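You operate a simulated robot arm through the tools that you are given. There is no shell and no other tool.

The job below is to be done with a simulated two-armed robot. You get a single attempt, and the scene is never put back.

## Task
Take the black wedge and put it on the lower shelf of the grey steering cart. Put the white marker in the blue crate. Lift the clear lid open. The order is free.

Only the result counts: the job must be done as asked and must still hold three seconds after the hand-in. Knocking over, shifting, dropping, spilling or breaking anything else fails it. Lids that push on must go on centred and level and be pressed home; caps that screw on are set level and turned clockwise until they are tight.

## Robot
Two 6-joint arms with two-finger grippers on one trunk, on a base that drives. Base frame: it is fixed to the floor where the robot stands at the start and does not move with it; the origin is under the middle of the robot, x ahead of it, y to its left, z up. Units: m, degrees, N and s.
The left shoulder is at the start at [0.07, 0.148, 1.082], the right one opposite. With the tool pointing down near the work surface each hand reaches from about 0.14 to 0.44 m from the robot's upright axis, wherever it stands, measured 20 degrees to its own side. Places, roughly: black wedge (12x7x7 cm) [0.5, 0.1, 0.3]; blue crate [-5.75, 1.75, 1]; clear lid [-4.5, -1.7, 0.9]; lower shelf of the grey steering cart [-1.1, -0.4, 0.2]; white marker [-3.75, -0.5, 0.75]. Payload 2.45 kg a hand.
The tool frame of a hand sits at the grasp point between the pads (the TCP): z along the fingers, y along the line on which they close. The tips reach 0.03 m beyond it. Largest opening 0.106 m; the body of the gripper starts 0.079 m behind the TCP.
Orientation is that of the tool frame in the base frame, as a unit quaternion [w, x, y, z]. With the fingers straight down and closing along the base's y, the tool's x points along the base's -x, its y along +y and its z along -z.

## Interface
- The arms move only by the tool move_arm. It takes "left_rows", "right_rows" or both (then of equal length, played together; a hand with none holds still); each is a list of rows, each a list of 7 numbers: the shift along the tool's x, y, z in cm, then the turn, a rotation vector about the tool's x, y, z in degrees, then the closure in counts, from 0 (fully open) to 255 (shut). In form: [[tx, ty, tz, ax, ay, az, claw], ...]. A call has 1 to 20 rows; each row shifts and turns the commanded pose from where the row before left it, along the tool's axes as they then stand. A row lasts 0.2 s, in which the tool goes at most 0.05 m and 8.6 degrees; a call with a longer step from one row to the next is refused whole, and so is a gripper value outside its range. Where a pose cannot be reached the arm comes as near as it can. A force on the tool above 40 N (or 10 N above the force at the start of the call, whichever is more), or a blocked arm, ends the call early, and 0.2 s more pass. Each finger travels about 0.072 m/s and halts on what it meets, pressing with about 24 N; the grip force reading is that of the motor and also rises with nothing between the fingers. The clock runs only during rows and for 0.2 s after the last one: add rows that do not move to give the fingers time. The reply holds the time, the measured pose of the TCP, the force on the tool along the base axes, the opening and the grip force, in the units named above and with some noise, with the torque about the TCP (base axes, N m) and any sound that the robot's microphone picked up, and new pictures: "pictures" is both (left out), scene, wrist or none (wrist: the cameras of the hands that moved).
- Cameras (640 x 400 px; columns grow to the right, rows downward): "scene" is now at [0.1083, -0.008, 1.2714]; the picture's right is [-0.14, -0.99, 0.00], its down [-0.90, 0.13, -0.42] and it looks along [0.41, -0.06, -0.91] (base axes); focal length 288 px, centre (320, 200). "left" rides on the left gripper at [0.076, 0.002, -0.106] in its tool frame; the picture's right is [-0.02, 1.00, 0.00], its down [-0.78, -0.02, -0.62] and it looks along [-0.62, -0.01, 0.78] (tool axes); focal length 247 px, centre (320, 200). "right" rides on the right gripper at [0.076, -0.002, -0.106] in its tool frame; the picture's right is [0.02, 1.00, 0.00], its down [-0.78, 0.02, -0.62] and it looks along [-0.62, 0.01, 0.78] (tool axes); focal length 247 px, centre (320, 200). There is no depth. A picture from a camera that has moved, and an enlarged one, comes with that camera's place and axes in the base frame and with its lens.
- lift_body(by): slides the trunk up (or, below 0, down) by that many m; the arms and the scene camera ride with it, the base frame stays. It gives what a move gives, with no picture.
- roll_base(legs): drives the robot by 1 to 6 legs, each [ahead, left, turn to the left] in m, m and degrees, along the robot's own axes; the way and the turn of a leg run together, so that a leg with both is an arc; at most 1.5 m and 180 degrees a leg. The arms and the cameras ride along, it lands a little off, and it stops where it bumps. It gives what a move gives, and a new picture of the scene camera.
- aim_head(pan, tilt): turns the head with the scene camera to pan (to the left, within 86 degrees either way) and tilt (down, from -29 to 69), counted from straight ahead of the robot. It gives what a move gives, and a new picture of the scene camera.
- inspect(camera, box): a new picture of the part [left, top, right, bottom] of that camera's present view, enlarged. It takes no simulated time.
- sign_off(): hands the job in; it is judged then, once.

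Nothing tells you exact positions but the pictures and the camera data. Unless the task says otherwise, let go and move clear before handing in.

The tools are called after "Emit:" as name(argument=value, ...) on one line, values as JSON. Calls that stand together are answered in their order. move_arm: Moves the arms, as the interface text tells. Its arguments: {"type":"object","properties":{"left_rows":{"type":"array","items":{"type":"array","items":{"type":"number"}}},"right_rows":{"type":"array","items":{"type":"array","items":{"type":"number"}}},"pictures":{"type":"string","enum":["both","scene","wrist","none"]}},"required":[]} The other tools are called the same way: lift_body (by) slides the trunk up or down; roll_base (legs) drives the base; aim_head (pan, tilt) turns the head that bears the scene camera; inspect (camera, box) takes an enlarged picture of a part of a camera's view; sign_off () hands the job in.

At the start:

```text
clock: 0.0
left_tool_pos: [0.3116, 0.1973, 0.6481]
left_ee_rot: [0.0, 0.0, 1.0, 0.0]
left_wrist_force: [0.2, -0.3, 0.0]
left_moment: [-0.01, -0.01, 0.01]
left_width: 0.1061
left_grip_force: 0.2
right_tool_pos: [0.3455, -0.2088, 0.5528]
right_ee_rot: [0.002, -0.025, 0.995, -0.093]
right_wrist_force: [-0.1, -0.4, 0.3]
right_moment: [-0.03, 0.0, -0.03]
right_width: 0.1062
right_grip_force: 0.1
trunk travel left (down, up): [-0.555, 0.385]
robot x, y, heading: [0.002, -0.0003, 0.1]
head pan, tilt: [-8.0, 65.4]
```

scene: 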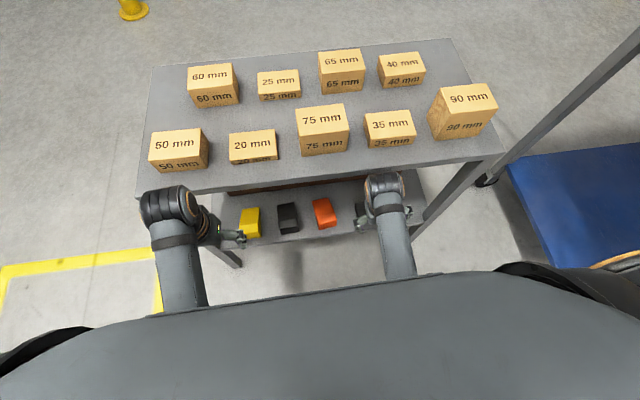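
right: 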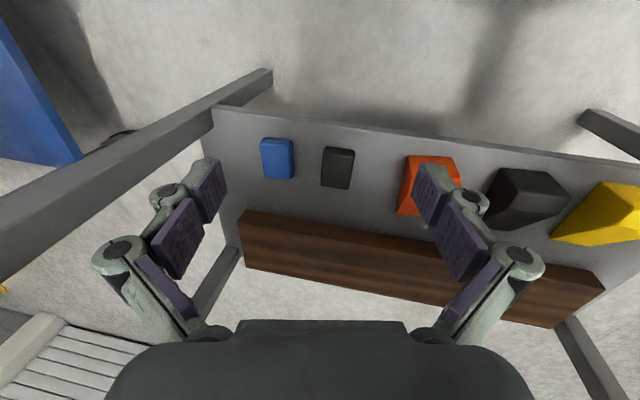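
left: 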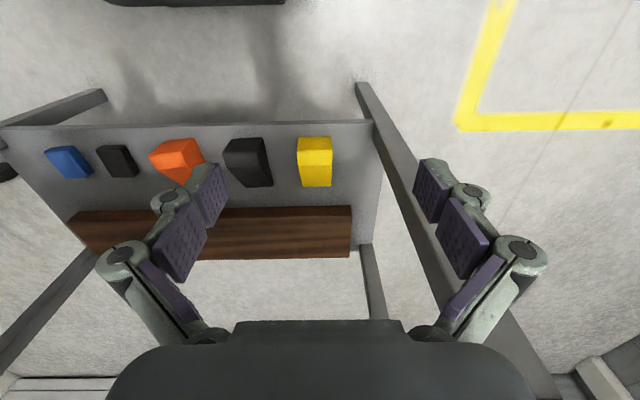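

The black wedge appears to sit on the lower shelf of the table in front of me, at about [0.49, 0.05, 0.3], between the orange and the yellow wedge. I'll enlarge the views and look around before I move.

Emit:
inspect(camera="left", box=[40, 80, 400, 280])

Emit:
inspect(camera="scene", box=[120, 120, 520, 300])

Emit:
aim_head(pan=0, tilt=40)

```text
1.78 times, centred on (220, 180) of left
camera zoom: at [0.2362, 0.1972, 0.7529], right [0.02, 1.0, 0.0], down [0.78, -0.02, 0.62], along [0.62, -0.01, -0.78], focal length 439 px, centre (498, 236)
```

zoom: 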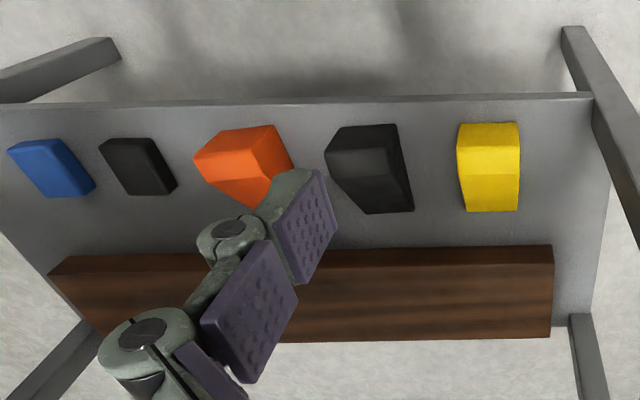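

```text
1.60 times, centred on (320, 210) of scene
camera zoom: at [0.1083, -0.008, 1.2714], right [-0.14, -0.99, 0.0], down [-0.9, 0.13, -0.42], along [0.41, -0.06, -0.91], focal length 460 px, centre (320, 184)
```

zoom: 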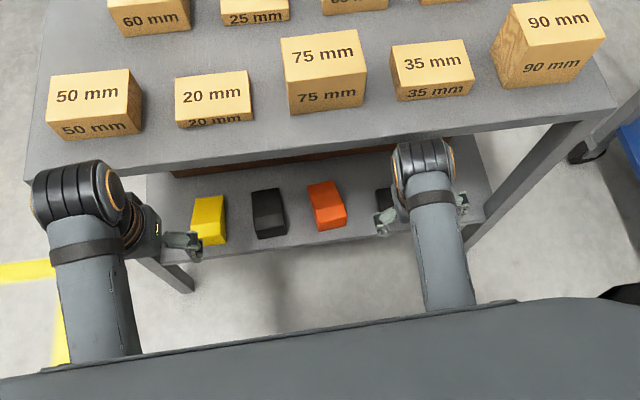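

```text
clock: 0.9
left_tool_pos: [0.3109, 0.1968, 0.6465]
left_ee_rot: [0.0, 0.001, 1.0, 0.0]
left_wrist_force: [0.3, 0.9, -0.5]
left_moment: [-0.01, 0.06, 0.01]
left_width: 0.1059
left_grip_force: 0.0
right_tool_pos: [0.3454, -0.2104, 0.553]
right_ee_rot: [0.001, -0.026, 0.995, -0.094]
right_wrist_force: [0.3, -0.5, 0.0]
right_moment: [0.0, -0.02, -0.05]
right_width: 0.1059
right_grip_force: 0.3
trunk travel left (down, up): [-0.555, 0.385]
robot x, y, heading: [-0.0021, -0.0003, 0.1]
head pan, tilt: [0.0, 40.0]
camera scene: at [0.1337, 0.0004, 1.304], right [0.0, -1.0, 0.0], down [-0.64, 0.0, -0.77], along [0.77, 0.0, -0.64], focal length 288 px, centre (320, 200)
```

scene: 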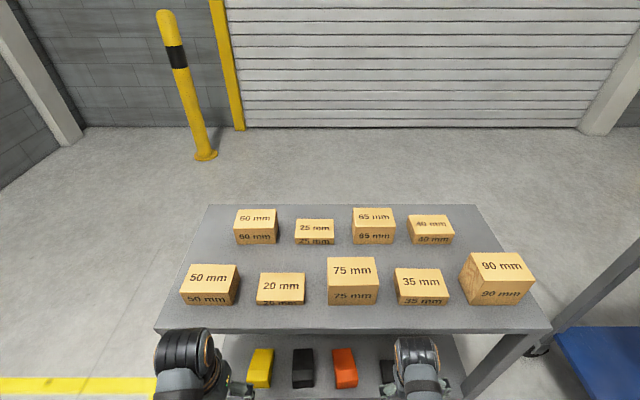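

The table top's front edge looks to be near x=0.39, z≈0.78, so the wedge sits about 0.1 m back under the overhang. I'll look to the left and right before planning any motion.

Emit:
aim_head(pan=80, tilt=25)

Emit:
aim_head(pan=-80, tilt=25)

```text
clock: 2.4
left_tool_pos: [0.3117, 0.1962, 0.647]
left_ee_rot: [0.0, 0.0, 1.0, 0.0]
left_wrist_force: [0.4, -0.5, -0.3]
left_moment: [-0.01, 0.01, -0.03]
left_width: 0.1057
left_grip_force: 0.1
right_tool_pos: [0.3463, -0.2099, 0.5534]
right_ee_rot: [0.002, -0.027, 0.995, -0.094]
right_wrist_force: [-0.7, 0.2, 0.1]
right_moment: [-0.02, 0.03, 0.01]
right_width: 0.106
right_grip_force: 0.0
trunk travel left (down, up): [-0.555, 0.385]
robot x, y, heading: [-0.0026, -0.0017, -0.2]
head pan, tilt: [80.0, 25.0]
camera scene: at [0.0648, 0.0911, 1.3274], right [0.98, -0.17, 0.0], down [-0.07, -0.42, -0.91], along [0.16, 0.89, -0.42], focal length 288 px, centre (320, 200)
```

scene: 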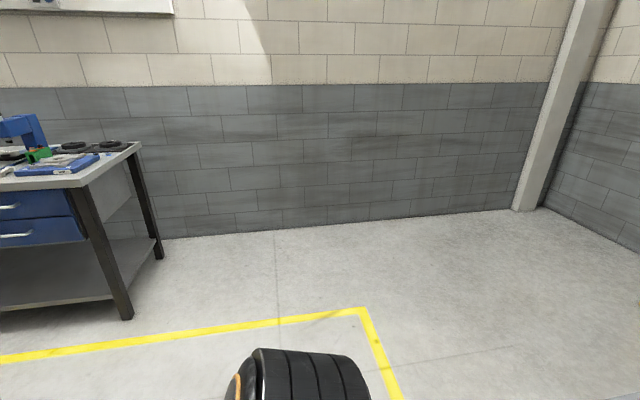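

```text
clock: 4.9
left_tool_pos: [0.3128, 0.1955, 0.6459]
left_ee_rot: [0.0, 0.0, 1.0, 0.0]
left_wrist_force: [0.7, 0.0, 0.1]
left_moment: [0.01, -0.01, 0.01]
left_width: 0.106
left_grip_force: 0.1
right_tool_pos: [0.3462, -0.2105, 0.5514]
right_ee_rot: [0.002, -0.026, 0.995, -0.094]
right_wrist_force: [-0.2, 0.3, 1.0]
right_moment: [0.02, 0.03, -0.03]
right_width: 0.106
right_grip_force: 0.0
trunk travel left (down, up): [-0.555, 0.385]
robot x, y, heading: [-0.001, 0.0018, 0.1]
head pan, tilt: [-80.0, 25.0]
camera scene: at [0.0648, -0.0903, 1.3274], right [-0.98, -0.17, 0.0], down [-0.07, 0.42, -0.91], along [0.16, -0.89, -0.42], focal length 288 px, centre (320, 200)
```

scene: 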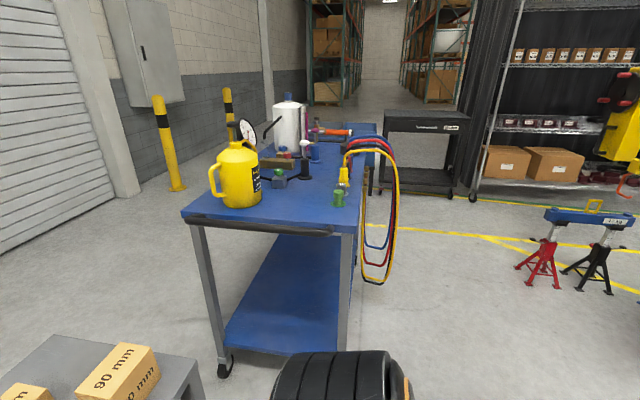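

The blue cart is off to the right, near y≈-0.9, and the left side is clear. I'll raise the right hand, back off a little and shift right so the wedge lines up with the left arm, then lower the trunk.

Emit:
move_arm(right_rows=[[0, 0, -4, 0, 0, 0, 0], [0, 0, -4, 0, 0, 0, 0], [0, 0, -4, 0, 0, 0, 0], [0, 0, -3, 0, 0, 0, 0]], pictures="none")

Emit:
roll_base(legs=[[-0.12, -0.1, 0]])

Emit:
aim_head(pan=0, tilt=60)

```text
clock: 5.6
left_tool_pos: [0.3123, 0.1966, 0.6461]
left_ee_rot: [0.0, 0.0, 1.0, 0.0]
left_wrist_force: [0.3, -1.0, 0.7]
left_moment: [0.01, 0.01, 0.0]
left_width: 0.1059
left_grip_force: 0.1
right_tool_pos: [0.3438, -0.2642, 0.643]
right_ee_rot: [-0.001, -0.052, 0.981, -0.187]
right_wrist_force: [-0.4, 0.4, 1.0]
right_moment: [-0.06, -0.02, 0.01]
right_width: 0.1059
right_grip_force: 0.1
right hand out of reach, approached as far as the arm can: row 3
trunk travel left (down, up): [-0.555, 0.385]
robot x, y, heading: [0.0004, -0.0029, 0.0]
head pan, tilt: [-80.0, 25.0]
stopped in row 3 (right hand): the arm was blocked; the commanded pose is now the measured one
```

```text
clock: 7.0
left_tool_pos: [0.1913, 0.0952, 0.6474]
left_ee_rot: [0.001, 0.0, 1.0, 0.001]
left_wrist_force: [0.3, -0.9, -0.3]
left_moment: [0.07, 0.02, -0.02]
left_width: 0.1059
left_grip_force: 0.0
right_tool_pos: [0.2236, -0.3642, 0.6438]
right_ee_rot: [-0.002, -0.052, 0.981, -0.187]
right_wrist_force: [-0.1, -0.4, -0.2]
right_moment: [0.03, -0.02, 0.02]
right_width: 0.106
right_grip_force: 0.1
trunk travel left (down, up): [-0.555, 0.385]
robot x, y, heading: [-0.1173, -0.0977, 0.1]
head pan, tilt: [-80.0, 25.0]
camera scene: at [-0.0568, -0.1912, 1.3274], right [-0.98, -0.17, 0.0], down [-0.07, 0.42, -0.91], along [0.16, -0.89, -0.42], focal length 288 px, centre (320, 200)
```

scene: 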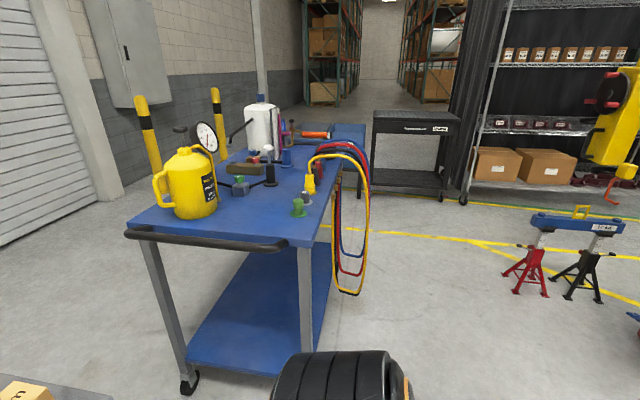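

```text
clock: 8.5
left_tool_pos: [0.1911, 0.0964, 0.6458]
left_ee_rot: [0.001, -0.001, 1.0, -0.001]
left_wrist_force: [-0.1, 0.8, 0.2]
left_moment: [0.02, 0.0, -0.02]
left_width: 0.1061
left_grip_force: 0.0
right_tool_pos: [0.2228, -0.3642, 0.6435]
right_ee_rot: [-0.001, -0.052, 0.981, -0.187]
right_wrist_force: [-0.7, 0.4, 0.2]
right_moment: [0.02, 0.01, 0.0]
right_width: 0.1058
right_grip_force: 0.1
trunk travel left (down, up): [-0.555, 0.385]
robot x, y, heading: [-0.1174, -0.1037, -0.2]
head pan, tilt: [0.0, 60.0]
camera scene: at [-0.005, -0.0996, 1.2774], right [0.0, -1.0, 0.0], down [-0.87, 0.0, -0.5], along [0.5, 0.0, -0.87], focal length 288 px, centre (320, 200)
```

scene: 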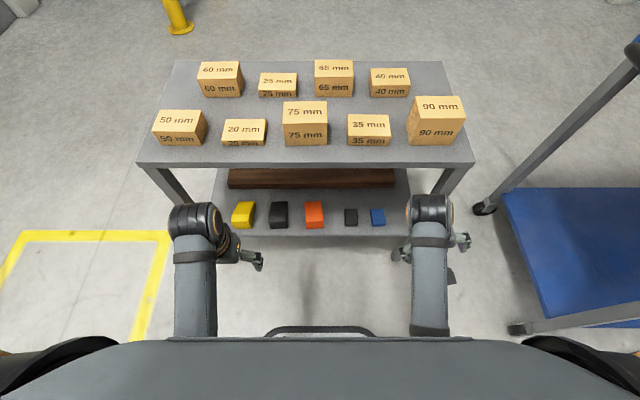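

The third view puts the table top at z≈0.70 with its front edge at x≈0.43, roughly flush with the shelf edge. I'll pitch the left tool about 40° forward while it's still clear of the table, then lower the trunk.

Emit:
move_arm(left_rows=[[-2.7, 0, 0, 0, -8, 0, 0], [-2.67, 0, 0.38, 0, -8, 0, 0], [-2.6, 0, 0.74, 0, -8, 0, 0], [-2.47, 0, 1.1, 0, -8, 0, 0], [-2.29, 0, 1.43, 0, -8, 0, 0]], pictures="both")

```text
clock: 9.7
left_tool_pos: [0.3273, 0.095, 0.6464]
left_ee_rot: [0.343, 0.0, 0.939, 0.0]
left_wrist_force: [0.3, 0.6, 0.4]
left_moment: [-0.03, -0.02, 0.0]
left_width: 0.1057
left_grip_force: 0.1
right_tool_pos: [0.2238, -0.3647, 0.6422]
right_ee_rot: [-0.001, -0.052, 0.981, -0.186]
right_wrist_force: [0.2, 0.2, -0.3]
right_moment: [-0.01, -0.02, 0.01]
right_width: 0.1057
right_grip_force: 0.1
trunk travel left (down, up): [-0.555, 0.385]
robot x, y, heading: [-0.1201, -0.0999, 0.3]
head pan, tilt: [0.0, 60.0]
camera scene: at [-0.0048, -0.0994, 1.2773], right [0.0, -1.0, 0.0], down [-0.87, 0.0, -0.5], along [0.5, 0.0, -0.87], focal length 288 px, centre (320, 200)
camera left: at [0.2012, 0.0967, 0.6786], right [0.02, 1.0, 0.01], down [0.2, -0.02, 0.98], along [0.98, -0.01, -0.2], focal length 247 px, centre (320, 200)
```

scene: 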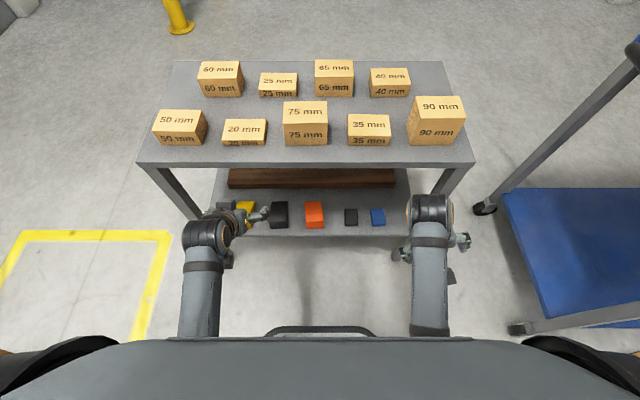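
left: 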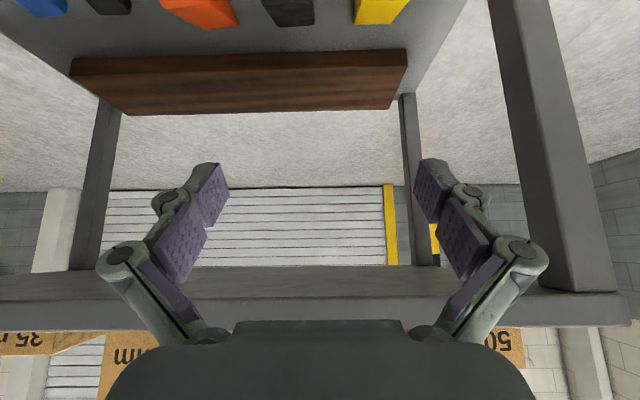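

The pitched pose worked and there's plenty of room under the table top. Now I'll lower the trunk so the left hand comes down to wedge height.

Emit:
lift_body(by=-0.27)

Emit:
aim_head(pan=0, tilt=45)

Emit:
inspect(camera="left", box=[0, 0, 640, 400])

```text
clock: 12.5
left_tool_pos: [0.327, 0.0959, 0.3768]
left_ee_rot: [0.342, 0.0, 0.94, -0.001]
left_wrist_force: [0.7, -0.4, 0.4]
left_moment: [0.0, 0.01, 0.02]
left_width: 0.1061
left_grip_force: 0.0
right_tool_pos: [0.2223, -0.364, 0.3729]
right_ee_rot: [-0.001, -0.051, 0.981, -0.187]
right_wrist_force: [1.2, 0.1, -0.5]
right_moment: [-0.01, 0.01, 0.0]
right_width: 0.1059
right_grip_force: 0.1
trunk travel left (down, up): [-0.285, 0.655]
robot x, y, heading: [-0.1184, -0.0972, -0.0]
head pan, tilt: [0.0, 60.0]
```

```text
clock: 13.2
left_tool_pos: [0.3283, 0.0957, 0.3766]
left_ee_rot: [0.342, 0.0, 0.94, 0.0]
left_wrist_force: [0.2, 0.4, -0.4]
left_moment: [0.02, 0.01, -0.01]
left_width: 0.1062
left_grip_force: 0.1
right_tool_pos: [0.2232, -0.3638, 0.3724]
right_ee_rot: [-0.001, -0.052, 0.981, -0.187]
right_wrist_force: [0.4, -0.3, 1.2]
right_moment: [-0.02, 0.01, -0.01]
right_width: 0.1062
right_grip_force: 0.1
trunk travel left (down, up): [-0.285, 0.655]
robot x, y, heading: [-0.1172, -0.0981, -0.2]
head pan, tilt: [0.0, 45.0]
camera scene: at [0.0095, -0.0996, 1.0268], right [0.0, -1.0, 0.0], down [-0.71, 0.0, -0.71], along [0.71, 0.0, -0.71], focal length 288 px, centre (320, 200)
```

scene: 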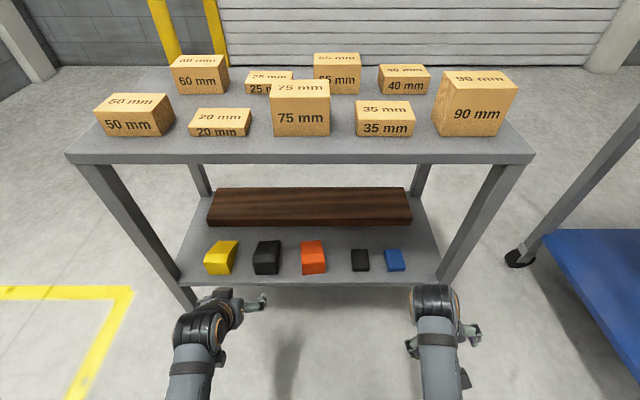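

```text
1.00 times, centred on (320, 200) of left (not enlarged: the box is as wide or as high as the picture)
camera zoom: at [0.2009, 0.0967, 0.4089], right [0.02, 1.0, 0.01], down [0.2, -0.02, 0.98], along [0.98, -0.01, -0.2], focal length 247 px, centre (320, 200)
```

zoom: 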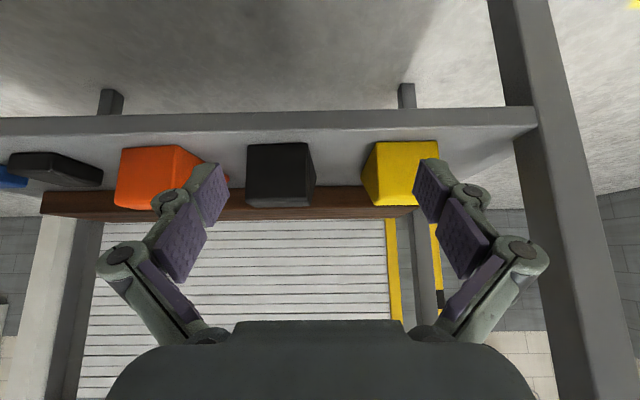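

I now have a clear frontal view: the shelf top is around z≈0.295 and the wedge's front face is near x≈0.45, spanning y≈0.017 to 0.084. I'll zoom in to check its yaw and shape.

Emit:
inspect(camera="scene", box=[190, 210, 350, 310])

Emit:
inspect(camera="left", box=[200, 100, 440, 250])

```text
4.00 times, centred on (270, 260) of scene
camera zoom: at [0.0095, -0.0996, 1.0268], right [0.0, -1.0, 0.0], down [-0.71, 0.0, -0.71], along [0.71, 0.0, -0.71], focal length 1151 px, centre (520, -40)
```

zoom: 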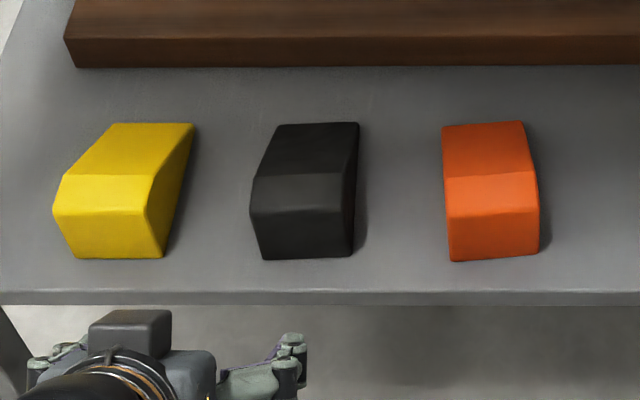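

```text
2.67 times, centred on (320, 175) of left
camera zoom: at [0.2009, 0.0967, 0.4089], right [0.02, 1.0, 0.01], down [0.2, -0.02, 0.98], along [0.98, -0.01, -0.2], focal length 659 px, centre (320, 267)
```

zoom: 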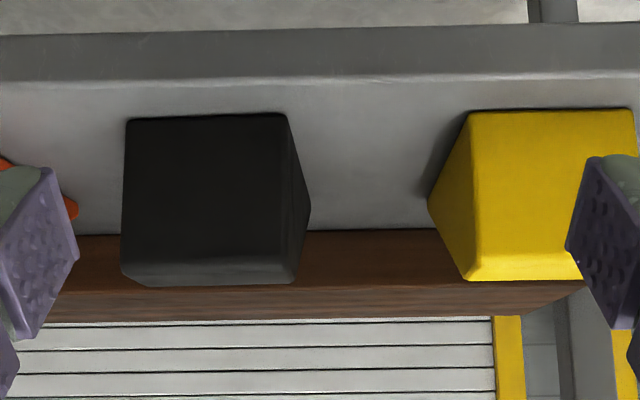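

The wedge is tall at its near end, slopes down away from me, and is yawed only about 3°. I'll centre the left hand on y=0.05, raise it for clearance, then drive 9 cm forward so the wedge is in comfortable reach.

Emit:
move_arm(left_rows=[[-1.77, -2.3, -2.1, -1, 0, -1.15, 0], [-1.77, -2.3, -2.1, -1, 0, -1.15, 0]], pictures="none")

Emit:
roll_base(legs=[[0.09, 0, 0]])

Emit:
inspect(camera="left", box=[0, 0, 640, 400])

```text
clock: 13.8
left_tool_pos: [0.3249, 0.1187, 0.4077]
left_ee_rot: [0.337, 0.053, 0.936, 0.085]
left_wrist_force: [0.6, 0.7, 0.1]
left_moment: [0.01, 0.01, 0.02]
left_width: 0.1061
left_grip_force: 0.1
left hand out of reach, approached as far as the arm can: row 2
right_tool_pos: [0.2241, -0.364, 0.3735]
right_ee_rot: [-0.001, -0.052, 0.981, -0.188]
right_wrist_force: [0.8, -0.2, -0.1]
right_moment: [0.0, 0.03, 0.02]
right_width: 0.1056
right_grip_force: 0.0
trunk travel left (down, up): [-0.285, 0.655]
robot x, y, heading: [-0.1207, -0.0997, 0.0]
head pan, tilt: [0.0, 45.0]
stopped in row 2 (left hand): the arm was blocked; the commanded pose is now the measured one
```

```text
clock: 14.9
left_tool_pos: [0.4151, 0.1171, 0.4086]
left_ee_rot: [0.337, 0.052, 0.936, 0.085]
left_wrist_force: [0.1, 0.5, -0.9]
left_moment: [-0.02, 0.03, 0.02]
left_width: 0.106
left_grip_force: 0.0
right_tool_pos: [0.3142, -0.3648, 0.3725]
right_ee_rot: [-0.001, -0.052, 0.981, -0.188]
right_wrist_force: [-0.3, 0.5, -1.1]
right_moment: [-0.01, -0.01, 0.03]
right_width: 0.1058
right_grip_force: 0.0
trunk travel left (down, up): [-0.285, 0.655]
robot x, y, heading: [-0.0291, -0.1008, -0.3]
head pan, tilt: [0.0, 45.0]
camera scene: at [0.1007, -0.0994, 1.0268], right [0.0, -1.0, 0.0], down [-0.71, 0.0, -0.71], along [0.71, 0.0, -0.71], focal length 288 px, centre (320, 200)
```

scene: 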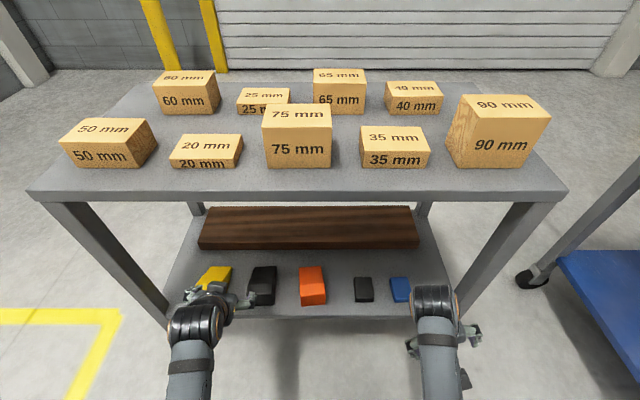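

```text
1.00 times, centred on (320, 200) of left (not enlarged: the box is as wide or as high as the picture)
camera zoom: at [0.289, 0.1176, 0.4411], right [0.06, 0.98, 0.21], down [0.2, -0.22, 0.96], along [0.98, -0.01, -0.21], focal length 247 px, centre (320, 200)
```

zoom: 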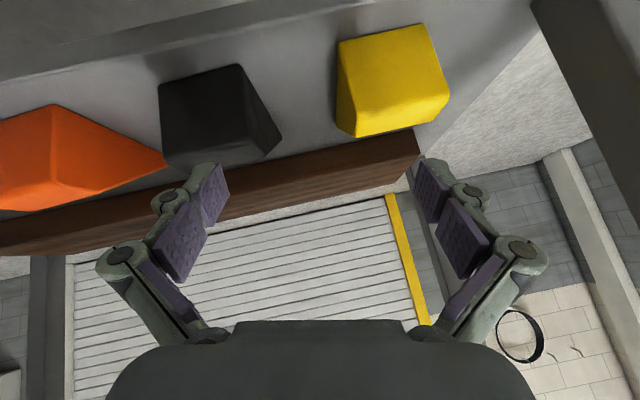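

The arm hit its fold limit when it was raised close to the shoulder, so the wrist rolled about 12°. I'll raise the trunk 5 cm, then bring the hand back level and centred on the wedge.

Emit:
lift_body(by=0.05)

Emit:
move_arm(left_rows=[[0.35, -3.6, 1.03, 2.6, 0, -5.6, 0], [0.62, -3.5, 1.19, 2.6, 0, -5.6, 0], [0, 0, 0, 0, 0, 0, 0]], pictures="both")

```text
clock: 15.8
left_tool_pos: [0.4149, 0.119, 0.4585]
left_ee_rot: [0.337, 0.052, 0.936, 0.086]
left_wrist_force: [-0.5, -0.4, 0.3]
left_moment: [0.03, -0.01, 0.03]
left_width: 0.1061
left_grip_force: 0.0
right_tool_pos: [0.3136, -0.3647, 0.4236]
right_ee_rot: [-0.001, -0.052, 0.981, -0.188]
right_wrist_force: [0.3, -0.1, 0.7]
right_moment: [-0.01, -0.02, -0.01]
right_width: 0.1061
right_grip_force: 0.1
trunk travel left (down, up): [-0.335, 0.605]
robot x, y, heading: [-0.0326, -0.0995, 0.2]
head pan, tilt: [0.0, 45.0]
```

```text
clock: 16.4
left_tool_pos: [0.4202, 0.1185, 0.4291]
left_ee_rot: [0.344, 0.06, 0.932, 0.1]
left_wrist_force: [-0.1, 0.0, -0.4]
left_moment: [-0.02, 0.01, -0.01]
left_width: 0.1059
left_grip_force: 0.1
left hand out of reach, approached as far as the arm can: row 2
right_tool_pos: [0.314, -0.3641, 0.4238]
right_ee_rot: [-0.001, -0.052, 0.981, -0.188]
right_wrist_force: [-0.4, 0.3, 0.5]
right_moment: [0.02, 0.02, -0.02]
right_width: 0.106
right_grip_force: 0.0
trunk travel left (down, up): [-0.335, 0.605]
robot x, y, heading: [-0.0298, -0.0996, -0.3]
head pan, tilt: [0.0, 45.0]
stopped in row 2 (left hand): the arm was blocked; the commanded pose is now the measured one
camera scene: at [0.1002, -0.0994, 1.0768], right [0.0, -1.0, 0.0], down [-0.71, 0.0, -0.71], along [0.71, 0.0, -0.71], focal length 288 px, centre (320, 200)
camera left: at [0.2941, 0.1164, 0.4607], right [0.06, 0.97, 0.24], down [0.18, -0.25, 0.95], along [0.98, -0.01, -0.19], focal length 247 px, centre (320, 200)
```

scene: 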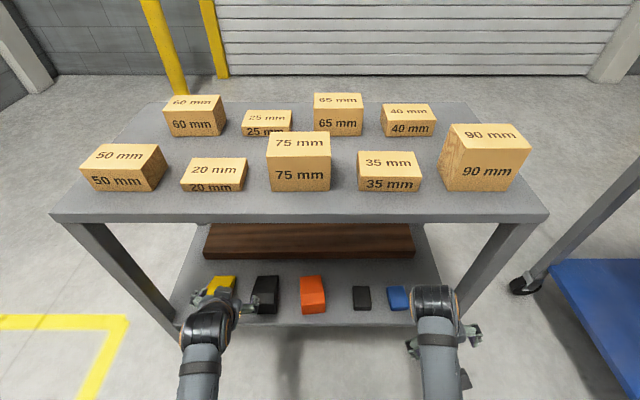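
left: 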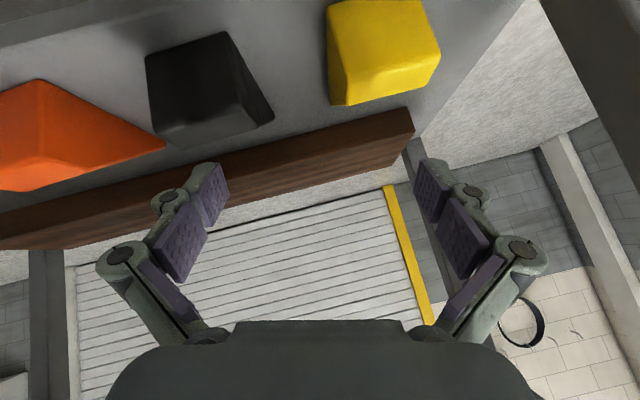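

The hand won't come further inward at this bend, so I'll move it outward a little to restore a level 40° pitch. Then I'll shift the base sideways to line it up with the wedge instead.

Emit:
move_arm(left_rows=[[-0.31, -1.16, 1.25, 4.2, 0.27, -5.2, 0], [-0.31, -1.16, 1.25, 4.2, 0.27, -5.2, 0], [0, 0, 0, 0, 0, 0, 0]], pictures="none")

```text
clock: 17.2
left_tool_pos: [0.4413, 0.0961, 0.4105]
left_ee_rot: [0.342, -0.003, 0.94, -0.001]
left_wrist_force: [0.7, -0.5, -0.3]
left_moment: [-0.03, 0.02, 0.02]
left_width: 0.1059
left_grip_force: 0.0
right_tool_pos: [0.3137, -0.3645, 0.4234]
right_ee_rot: [0.0, -0.052, 0.981, -0.187]
right_wrist_force: [0.0, -0.3, -0.2]
right_moment: [0.01, 0.03, 0.02]
right_width: 0.106
right_grip_force: 0.0
trunk travel left (down, up): [-0.335, 0.605]
robot x, y, heading: [-0.0297, -0.1018, 0.0]
head pan, tilt: [0.0, 45.0]
```

The hand is level again at pitch 40°. I'll shift the base right about 4.6 cm to bring it over the wedge's centre line.

Emit:
roll_base(legs=[[0, -0.046, 0]])

Emit:
inspect(camera="left", box=[0, 0, 640, 400])

```text
clock: 18.1
left_tool_pos: [0.4407, 0.0496, 0.4104]
left_ee_rot: [0.342, -0.001, 0.94, -0.002]
left_wrist_force: [-0.5, -0.5, -0.3]
left_moment: [0.01, 0.02, -0.01]
left_width: 0.106
left_grip_force: 0.0
right_tool_pos: [0.3136, -0.4111, 0.424]
right_ee_rot: [0.0, -0.051, 0.981, -0.188]
right_wrist_force: [-0.2, 0.3, 0.1]
right_moment: [-0.03, -0.04, 0.01]
right_width: 0.1059
right_grip_force: 0.0
trunk travel left (down, up): [-0.335, 0.605]
robot x, y, heading: [-0.03, -0.1436, 0.2]
head pan, tilt: [0.0, 45.0]
camera scene: at [0.1004, -0.1461, 1.0768], right [0.0, -1.0, 0.0], down [-0.71, 0.0, -0.71], along [0.71, 0.0, -0.71], focal length 288 px, centre (320, 200)
```

scene: 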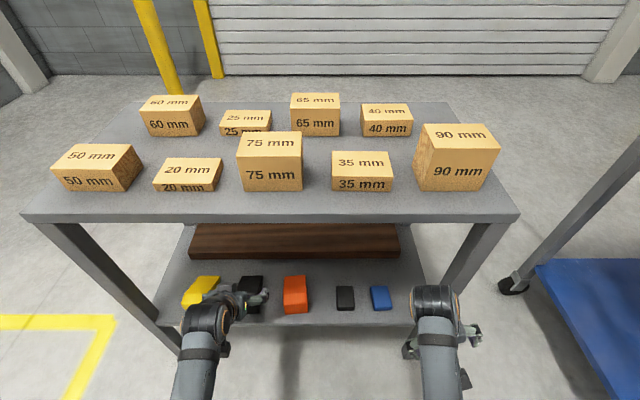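

```text
1.00 times, centred on (320, 200) of left (not enlarged: the box is as wide or as high as the picture)
camera zoom: at [0.3143, 0.0501, 0.4428], right [0.01, 1.0, 0.01], down [0.2, -0.01, 0.98], along [0.98, -0.01, -0.2], focal length 247 px, centre (320, 200)
```

zoom: 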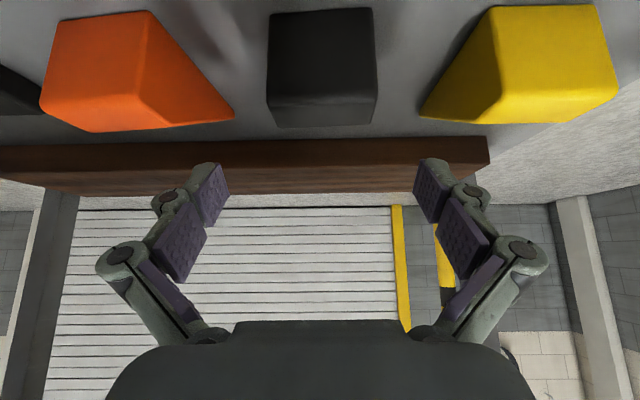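

The wedge is centred in the hand's view and spans about x 0.435–0.547, y 0.018–0.080, z 0.30–0.37. I'll slide the open fingers down around its tall end.

Emit:
move_arm(left_rows=[[0.56, 0, 2.53, -0.64, 0, -0.77, 0], [0.56, 0, 2.53, -0.64, 0, -0.77, 0], [0.56, 0, 2.53, -0.64, 0, -0.77, 0], [0, 0, 0, 0, 0, 0, 0]], pictures="both")

```text
clock: 19.1
left_tool_pos: [0.4778, 0.0489, 0.341]
left_ee_rot: [0.341, -0.026, 0.94, 0.008]
left_wrist_force: [-0.8, -0.8, -0.5]
left_moment: [-0.01, 0.01, 0.01]
left_width: 0.1061
left_grip_force: 0.1
right_tool_pos: [0.3136, -0.4103, 0.4241]
right_ee_rot: [-0.001, -0.052, 0.981, -0.188]
right_wrist_force: [-0.5, 0.6, 0.2]
right_moment: [0.03, 0.03, 0.0]
right_width: 0.1062
right_grip_force: 0.1
trunk travel left (down, up): [-0.335, 0.605]
robot x, y, heading: [-0.0284, -0.147, 0.1]
head pan, tilt: [0.0, 45.0]
camera scene: at [0.1004, -0.1454, 1.0768], right [0.0, -1.0, 0.0], down [-0.71, 0.0, -0.71], along [0.71, 0.0, -0.71], focal length 288 px, centre (320, 200)
camera left: at [0.3509, 0.0433, 0.3741], right [-0.04, 1.0, 0.01], down [0.2, 0.0, 0.98], along [0.98, 0.04, -0.2], focal length 247 px, centre (320, 200)
```

scene: 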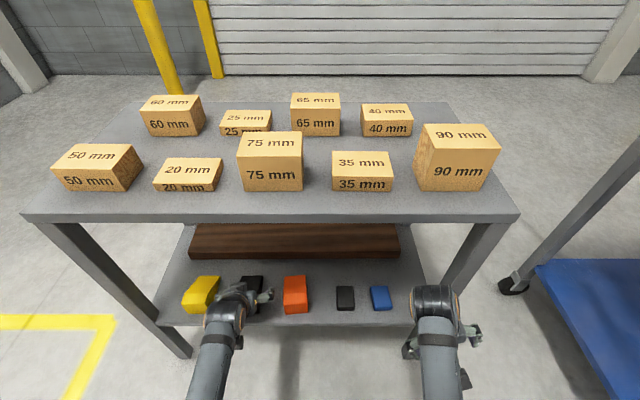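
left: 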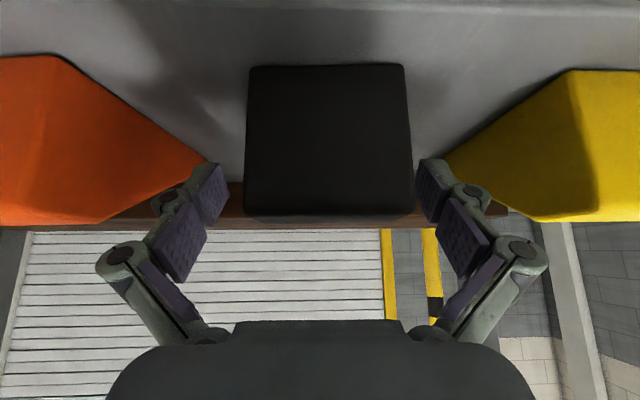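

The fingers straddle the wedge evenly, with clear gaps to its neighbours. Closing now.

Emit:
move_arm(left_rows=[[0, 0, 0, 0, 0, 0, 255], [0, 0, 0, 0, 0, 0, 255], [0, 0, 0, 0, 0, 0, 255], [0, 0, 0, 0, 0, 0, 255], [0, 0, 0, 0, 0, 0, 255]], pictures="wrist")

```text
clock: 20.3
left_tool_pos: [0.4768, 0.0507, 0.3429]
left_ee_rot: [0.342, -0.026, 0.939, 0.009]
left_wrist_force: [-0.9, 7.9, 5.1]
left_moment: [0.65, -0.02, -0.01]
left_width: 0.0635
left_grip_force: 23.8
right_tool_pos: [0.3149, -0.4109, 0.4239]
right_ee_rot: [-0.001, -0.052, 0.981, -0.188]
right_wrist_force: [0.8, 0.5, -0.6]
right_moment: [-0.01, 0.02, 0.01]
right_width: 0.1059
right_grip_force: 0.2
trunk travel left (down, up): [-0.335, 0.605]
robot x, y, heading: [-0.0296, -0.146, 0.3]
head pan, tilt: [0.0, 45.0]
camera left: at [0.3509, 0.0437, 0.3748], right [-0.04, 1.0, 0.01], down [0.2, 0.0, 0.98], along [0.98, 0.04, -0.2], focal length 247 px, centre (320, 200)
```

left: 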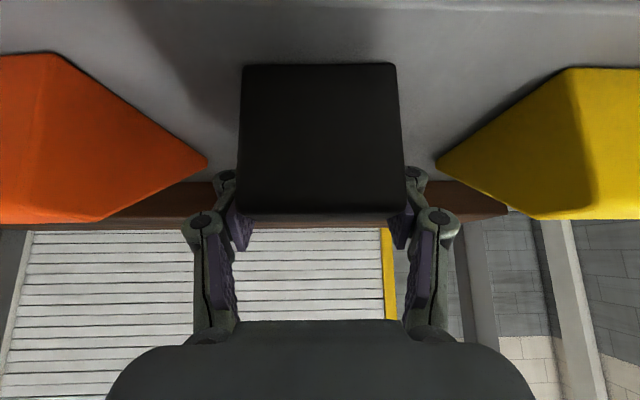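

The wedge is gripped at 63.5 mm. I'll raise it 6 cm with the trunk and check it before backing out.

Emit:
lift_body(by=0.06)

Emit:
inspect(camera="left", box=[0, 0, 640, 400])

Emit:
inspect(camera="scene", box=[140, 200, 460, 400])

```text
clock: 21.3
left_tool_pos: [0.4782, 0.0503, 0.4014]
left_ee_rot: [0.341, -0.027, 0.94, 0.008]
left_wrist_force: [-0.4, 0.4, -3.4]
left_moment: [-0.01, 0.02, 0.04]
left_width: 0.0636
left_grip_force: 24.3
right_tool_pos: [0.314, -0.4117, 0.4838]
right_ee_rot: [-0.002, -0.051, 0.981, -0.188]
right_wrist_force: [0.2, 0.8, 0.7]
right_moment: [0.0, -0.02, 0.01]
right_width: 0.1063
right_grip_force: 0.1
trunk travel left (down, up): [-0.395, 0.545]
robot x, y, heading: [-0.0282, -0.1452, -0.0]
head pan, tilt: [0.0, 45.0]
```

```text
1.00 times, centred on (320, 200) of left (not enlarged: the box is as wide or as high as the picture)
camera zoom: at [0.3509, 0.0432, 0.4339], right [-0.04, 1.0, 0.01], down [0.2, 0.0, 0.98], along [0.98, 0.04, -0.2], focal length 247 px, centre (320, 200)
```

zoom: 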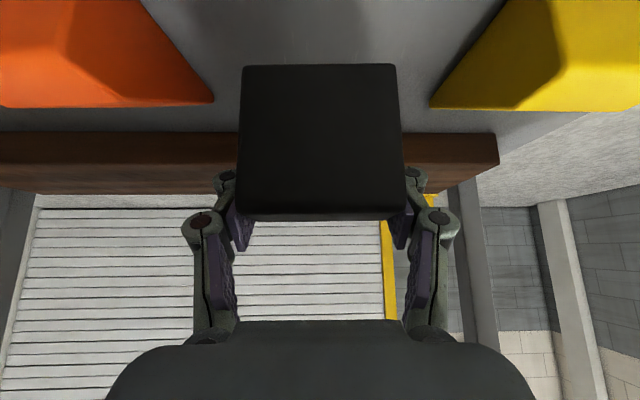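

```text
2.00 times, centred on (300, 300) of scene
camera zoom: at [0.101, -0.1453, 1.1367], right [0.0, -1.0, 0.0], down [-0.71, 0.0, -0.71], along [0.71, 0.0, -0.71], focal length 576 px, centre (360, 0)
```

zoom: 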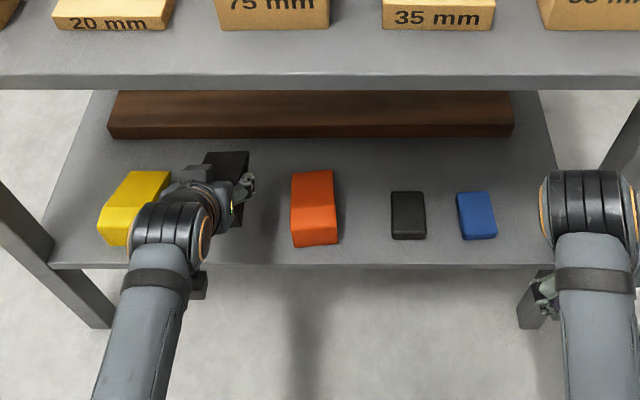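

The wedge is held clear of the shelf and the neighbours haven't moved. I'll back straight out from under the table, turn left part way, and look behind me for the cart.

Emit:
roll_base(legs=[[-0.2, 0, 0], [0, 0, 45]])

Emit:
aim_head(pan=86, tilt=25)

```text
clock: 25.0
left_tool_pos: [-0.0077, 0.35, 0.4019]
left_ee_rot: [0.313, -0.382, 0.858, 0.138]
left_wrist_force: [0.2, 0.0, -4.7]
left_moment: [-0.01, 0.02, 0.0]
left_width: 0.0636
left_grip_force: 23.9
right_tool_pos: [0.2022, -0.0911, 0.4835]
right_ee_rot: [0.07, -0.422, 0.887, -0.174]
right_wrist_force: [-0.2, -0.2, -0.5]
right_moment: [0.01, 0.01, -0.03]
right_width: 0.1062
right_grip_force: 0.1
trunk travel left (down, up): [-0.395, 0.545]
robot x, y, heading: [-0.2293, -0.1457, 45.1]
head pan, tilt: [0.0, 45.0]
camera scene: at [-0.1369, -0.0524, 1.1368], right [0.71, -0.71, 0.0], down [-0.5, -0.5, -0.71], along [0.5, 0.5, -0.71], focal length 288 px, centre (320, 200)
```

scene: 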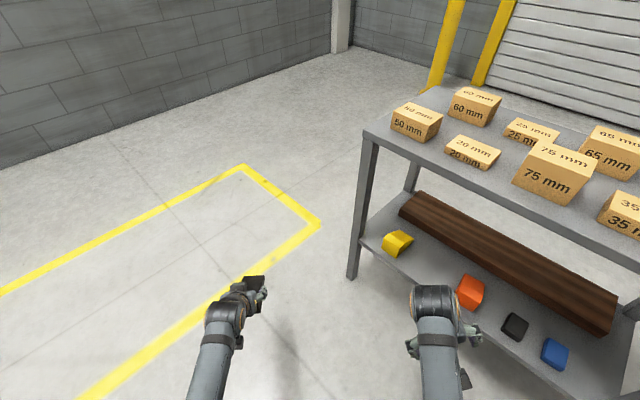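

```text
clock: 26.6
left_tool_pos: [-0.0061, 0.3494, 0.4019]
left_ee_rot: [0.313, -0.382, 0.859, 0.138]
left_wrist_force: [-0.7, 0.2, -3.7]
left_moment: [0.01, 0.01, 0.01]
left_width: 0.0636
left_grip_force: 23.7
right_tool_pos: [0.2022, -0.091, 0.4832]
right_ee_rot: [0.07, -0.424, 0.886, -0.174]
right_wrist_force: [-0.5, 0.1, 0.4]
right_moment: [0.02, -0.01, 0.01]
right_width: 0.1062
right_grip_force: 0.0
trunk travel left (down, up): [-0.395, 0.545]
robot x, y, heading: [-0.2275, -0.146, 45.1]
head pan, tilt: [85.9, 25.0]
camera scene: at [-0.2546, -0.0401, 1.1674], right [0.76, 0.65, 0.0], down [0.28, -0.32, -0.91], along [-0.59, 0.69, -0.42], focal length 288 px, centre (320, 200)
```

scene: 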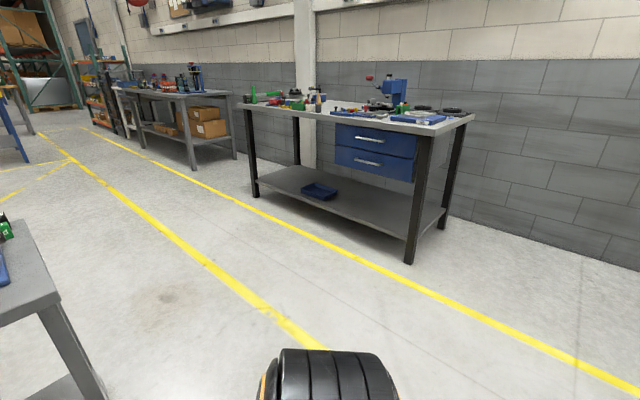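

I can see the near corner of a grey cart at about [-0.87, -0.05]. I'll move along +y into open floor so there's room, then turn to face it.

Emit:
roll_base(legs=[[0.354, 0.354, 0], [0, 0, 120]])

Emit:
aim_head(pan=45, tilt=30)

```text
clock: 34.5
left_tool_pos: [-0.7648, 0.2877, 0.4025]
left_ee_rot: [-0.035, 0.935, -0.09, -0.34]
left_wrist_force: [0.1, -0.2, -4.0]
left_moment: [-0.01, -0.05, -0.06]
left_width: 0.0638
left_grip_force: 23.9
right_tool_pos: [-0.4951, 0.6931, 0.4815]
right_ee_rot: [-0.186, 0.98, -0.07, 0.025]
right_wrist_force: [0.5, 0.5, -0.3]
right_moment: [0.03, 0.02, -0.02]
right_width: 0.1058
right_grip_force: 0.0
trunk travel left (down, up): [-0.395, 0.545]
robot x, y, heading: [-0.227, 0.3522, 166.2]
head pan, tilt: [85.9, 25.0]
camera scene: at [-0.3054, 0.2778, 1.1674], right [-0.95, 0.31, 0.0], down [0.13, 0.4, -0.91], along [-0.28, -0.86, -0.42], focal length 288 px, centre (320, 200)
```

scene: 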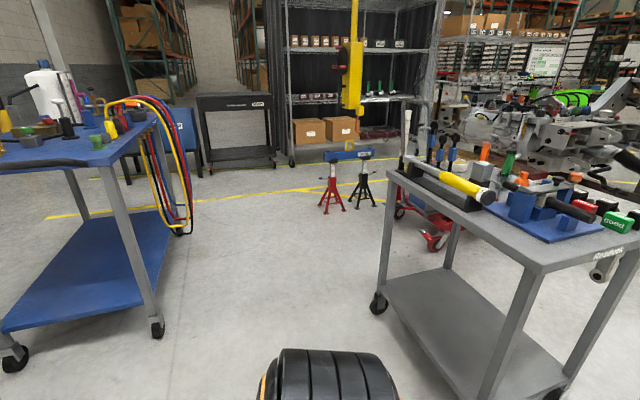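

```text
clock: 35.6
left_tool_pos: [-0.7654, 0.2872, 0.4015]
left_ee_rot: [-0.034, 0.936, -0.089, -0.34]
left_wrist_force: [0.4, 0.7, -3.1]
left_moment: [0.0, -0.04, -0.01]
left_width: 0.0638
left_grip_force: 24.6
right_tool_pos: [-0.4954, 0.6927, 0.4832]
right_ee_rot: [-0.186, 0.98, -0.069, 0.024]
right_wrist_force: [1.2, -0.1, -0.3]
right_moment: [-0.03, 0.0, 0.01]
right_width: 0.106
right_grip_force: 0.0
trunk travel left (down, up): [-0.395, 0.545]
robot x, y, heading: [-0.2247, 0.3521, 165.8]
head pan, tilt: [45.0, 30.0]
camera scene: at [-0.3542, 0.3189, 1.1594], right [-0.51, 0.86, 0.0], down [0.43, 0.26, -0.87], along [-0.74, -0.44, -0.5], focal length 288 px, centre (320, 200)
```

scene: 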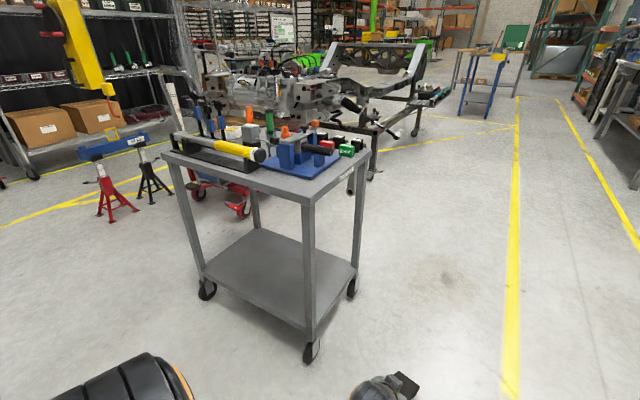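

The grey cart's lower shelf is empty and spans about x −1.31…−0.92, y −0.64…−0.06 at z≈0.2, with its top near 0.76. I'll square up to heading 180°, slide over in front of its long side, and then check alignment.

Emit:
roll_base(legs=[[0, 0, 14.0], [-0.05, 0.486, 0]])

Emit:
aim_head(pan=0, tilt=45)

```text
clock: 39.4
left_tool_pos: [-0.6835, -0.3317, 0.4009]
left_ee_rot: [0.007, 0.939, 0.027, -0.342]
left_wrist_force: [0.4, -1.0, -4.5]
left_moment: [0.01, 0.0, 0.0]
left_width: 0.064
left_grip_force: 23.9
right_tool_pos: [-0.5195, 0.128, 0.4835]
right_ee_rot: [-0.188, 0.981, 0.052, 0.001]
right_wrist_force: [-0.7, 0.1, 0.2]
right_moment: [-0.01, -0.07, -0.04]
right_width: 0.1061
right_grip_force: 0.1
trunk travel left (down, up): [-0.395, 0.545]
robot x, y, heading: [-0.1755, -0.1398, 180.1]
head pan, tilt: [45.0, 30.0]
camera scene: at [-0.292, -0.2006, 1.1594], right [-0.71, 0.71, 0.0], down [0.35, 0.35, -0.87], along [-0.61, -0.61, -0.5], focal length 288 px, centre (320, 200)
```

scene: 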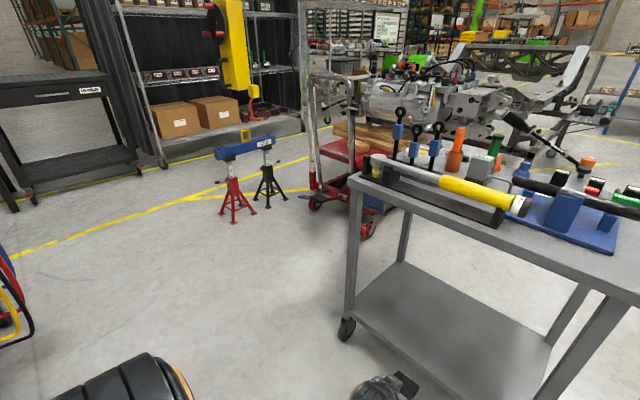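

```text
clock: 40.5
left_tool_pos: [-0.6845, -0.3311, 0.4033]
left_ee_rot: [0.007, 0.939, 0.025, -0.342]
left_wrist_force: [-0.2, 0.4, -4.3]
left_moment: [0.0, -0.05, -0.01]
left_width: 0.0638
left_grip_force: 24.0
right_tool_pos: [-0.5188, 0.1272, 0.4824]
right_ee_rot: [-0.188, 0.981, 0.051, 0.002]
right_wrist_force: [0.3, 0.3, 0.4]
right_moment: [0.03, -0.01, -0.01]
right_width: 0.1062
right_grip_force: 0.0
trunk travel left (down, up): [-0.395, 0.545]
robot x, y, heading: [-0.1788, -0.1332, 179.9]
head pan, tilt: [0.0, 45.0]
camera scene: at [-0.3094, -0.1363, 1.1368], right [0.0, 1.0, 0.0], down [0.71, 0.0, -0.71], along [-0.71, 0.0, -0.71], focal length 288 px, centre (320, 200)
```

scene: 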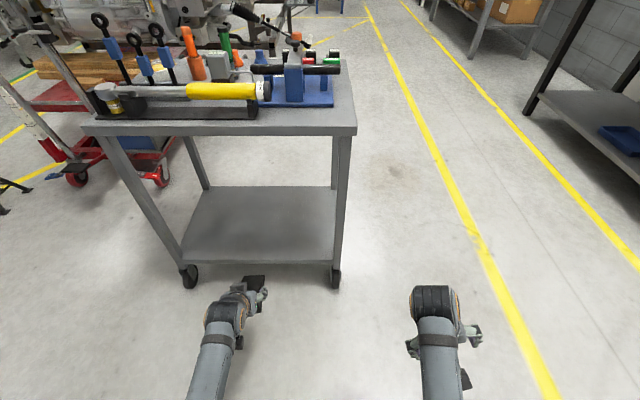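

I'm squared up, with the cart's front edge at x≈−0.92 and the hand midway between its legs. I'll lower 9 cm, then drive in so the wedge is over the shelf, about x≈−1.04.

Emit:
lift_body(by=-0.09)

Emit:
roll_base(legs=[[0.2, 0, 0]])

Emit:
inspect(camera="left", box=[0, 0, 640, 400])

```text
clock: 41.8
left_tool_pos: [-0.6835, -0.3314, 0.3119]
left_ee_rot: [0.007, 0.94, 0.025, -0.341]
left_wrist_force: [-0.5, -1.0, -3.4]
left_moment: [-0.02, -0.01, 0.0]
left_width: 0.0634
left_grip_force: 23.8
right_tool_pos: [-0.5206, 0.1289, 0.3929]
right_ee_rot: [-0.188, 0.981, 0.052, 0.001]
right_wrist_force: [0.4, -0.6, -0.2]
right_moment: [0.01, 0.03, -0.04]
right_width: 0.1058
right_grip_force: 0.1
trunk travel left (down, up): [-0.305, 0.635]
robot x, y, heading: [-0.1753, -0.1361, 180.0]
head pan, tilt: [0.0, 45.0]
```

```text
clock: 43.4
left_tool_pos: [-0.8832, -0.3301, 0.3113]
left_ee_rot: [0.007, 0.94, 0.025, -0.341]
left_wrist_force: [0.0, 0.3, -3.9]
left_moment: [-0.02, -0.01, 0.0]
left_width: 0.0637
left_grip_force: 24.3
right_tool_pos: [-0.7187, 0.1286, 0.3927]
right_ee_rot: [-0.187, 0.981, 0.051, 0.002]
right_wrist_force: [0.0, -0.5, -0.3]
right_moment: [-0.03, -0.02, 0.03]
right_width: 0.106
right_grip_force: 0.1
trunk travel left (down, up): [-0.305, 0.635]
robot x, y, heading: [-0.3752, -0.1415, 179.9]
head pan, tilt: [0.0, 45.0]
camera scene: at [-0.5094, -0.1358, 1.0467], right [0.0, 1.0, 0.0], down [0.71, 0.0, -0.71], along [-0.71, 0.0, -0.71], focal length 288 px, centre (320, 200)
```

scene: 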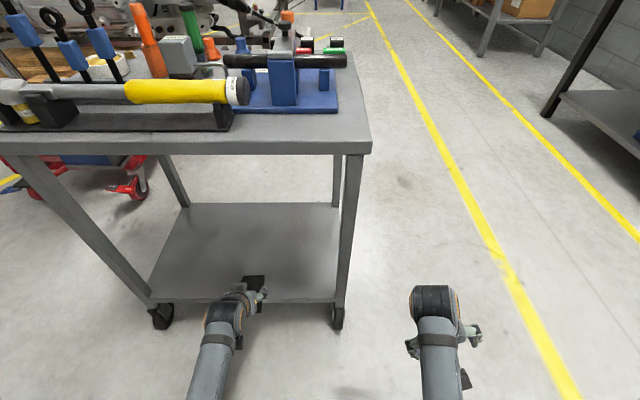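

```text
1.00 times, centred on (320, 200) of left (not enlarged: the box is as wide or as high as the picture)
camera zoom: at [-0.7558, -0.3258, 0.3438], right [0.04, -1.0, 0.01], down [-0.2, 0.0, 0.98], along [-0.98, -0.04, -0.2], focal length 247 px, centre (320, 200)
```

zoom: 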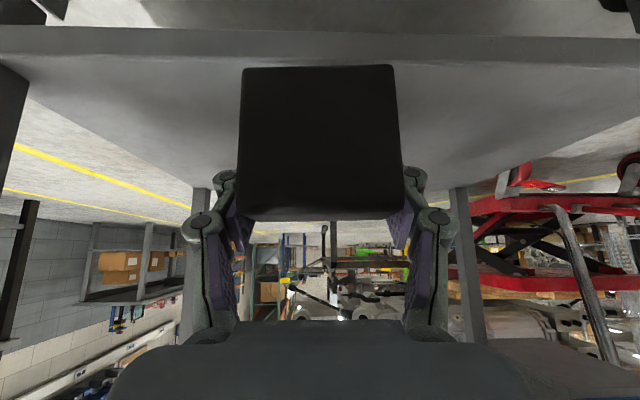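

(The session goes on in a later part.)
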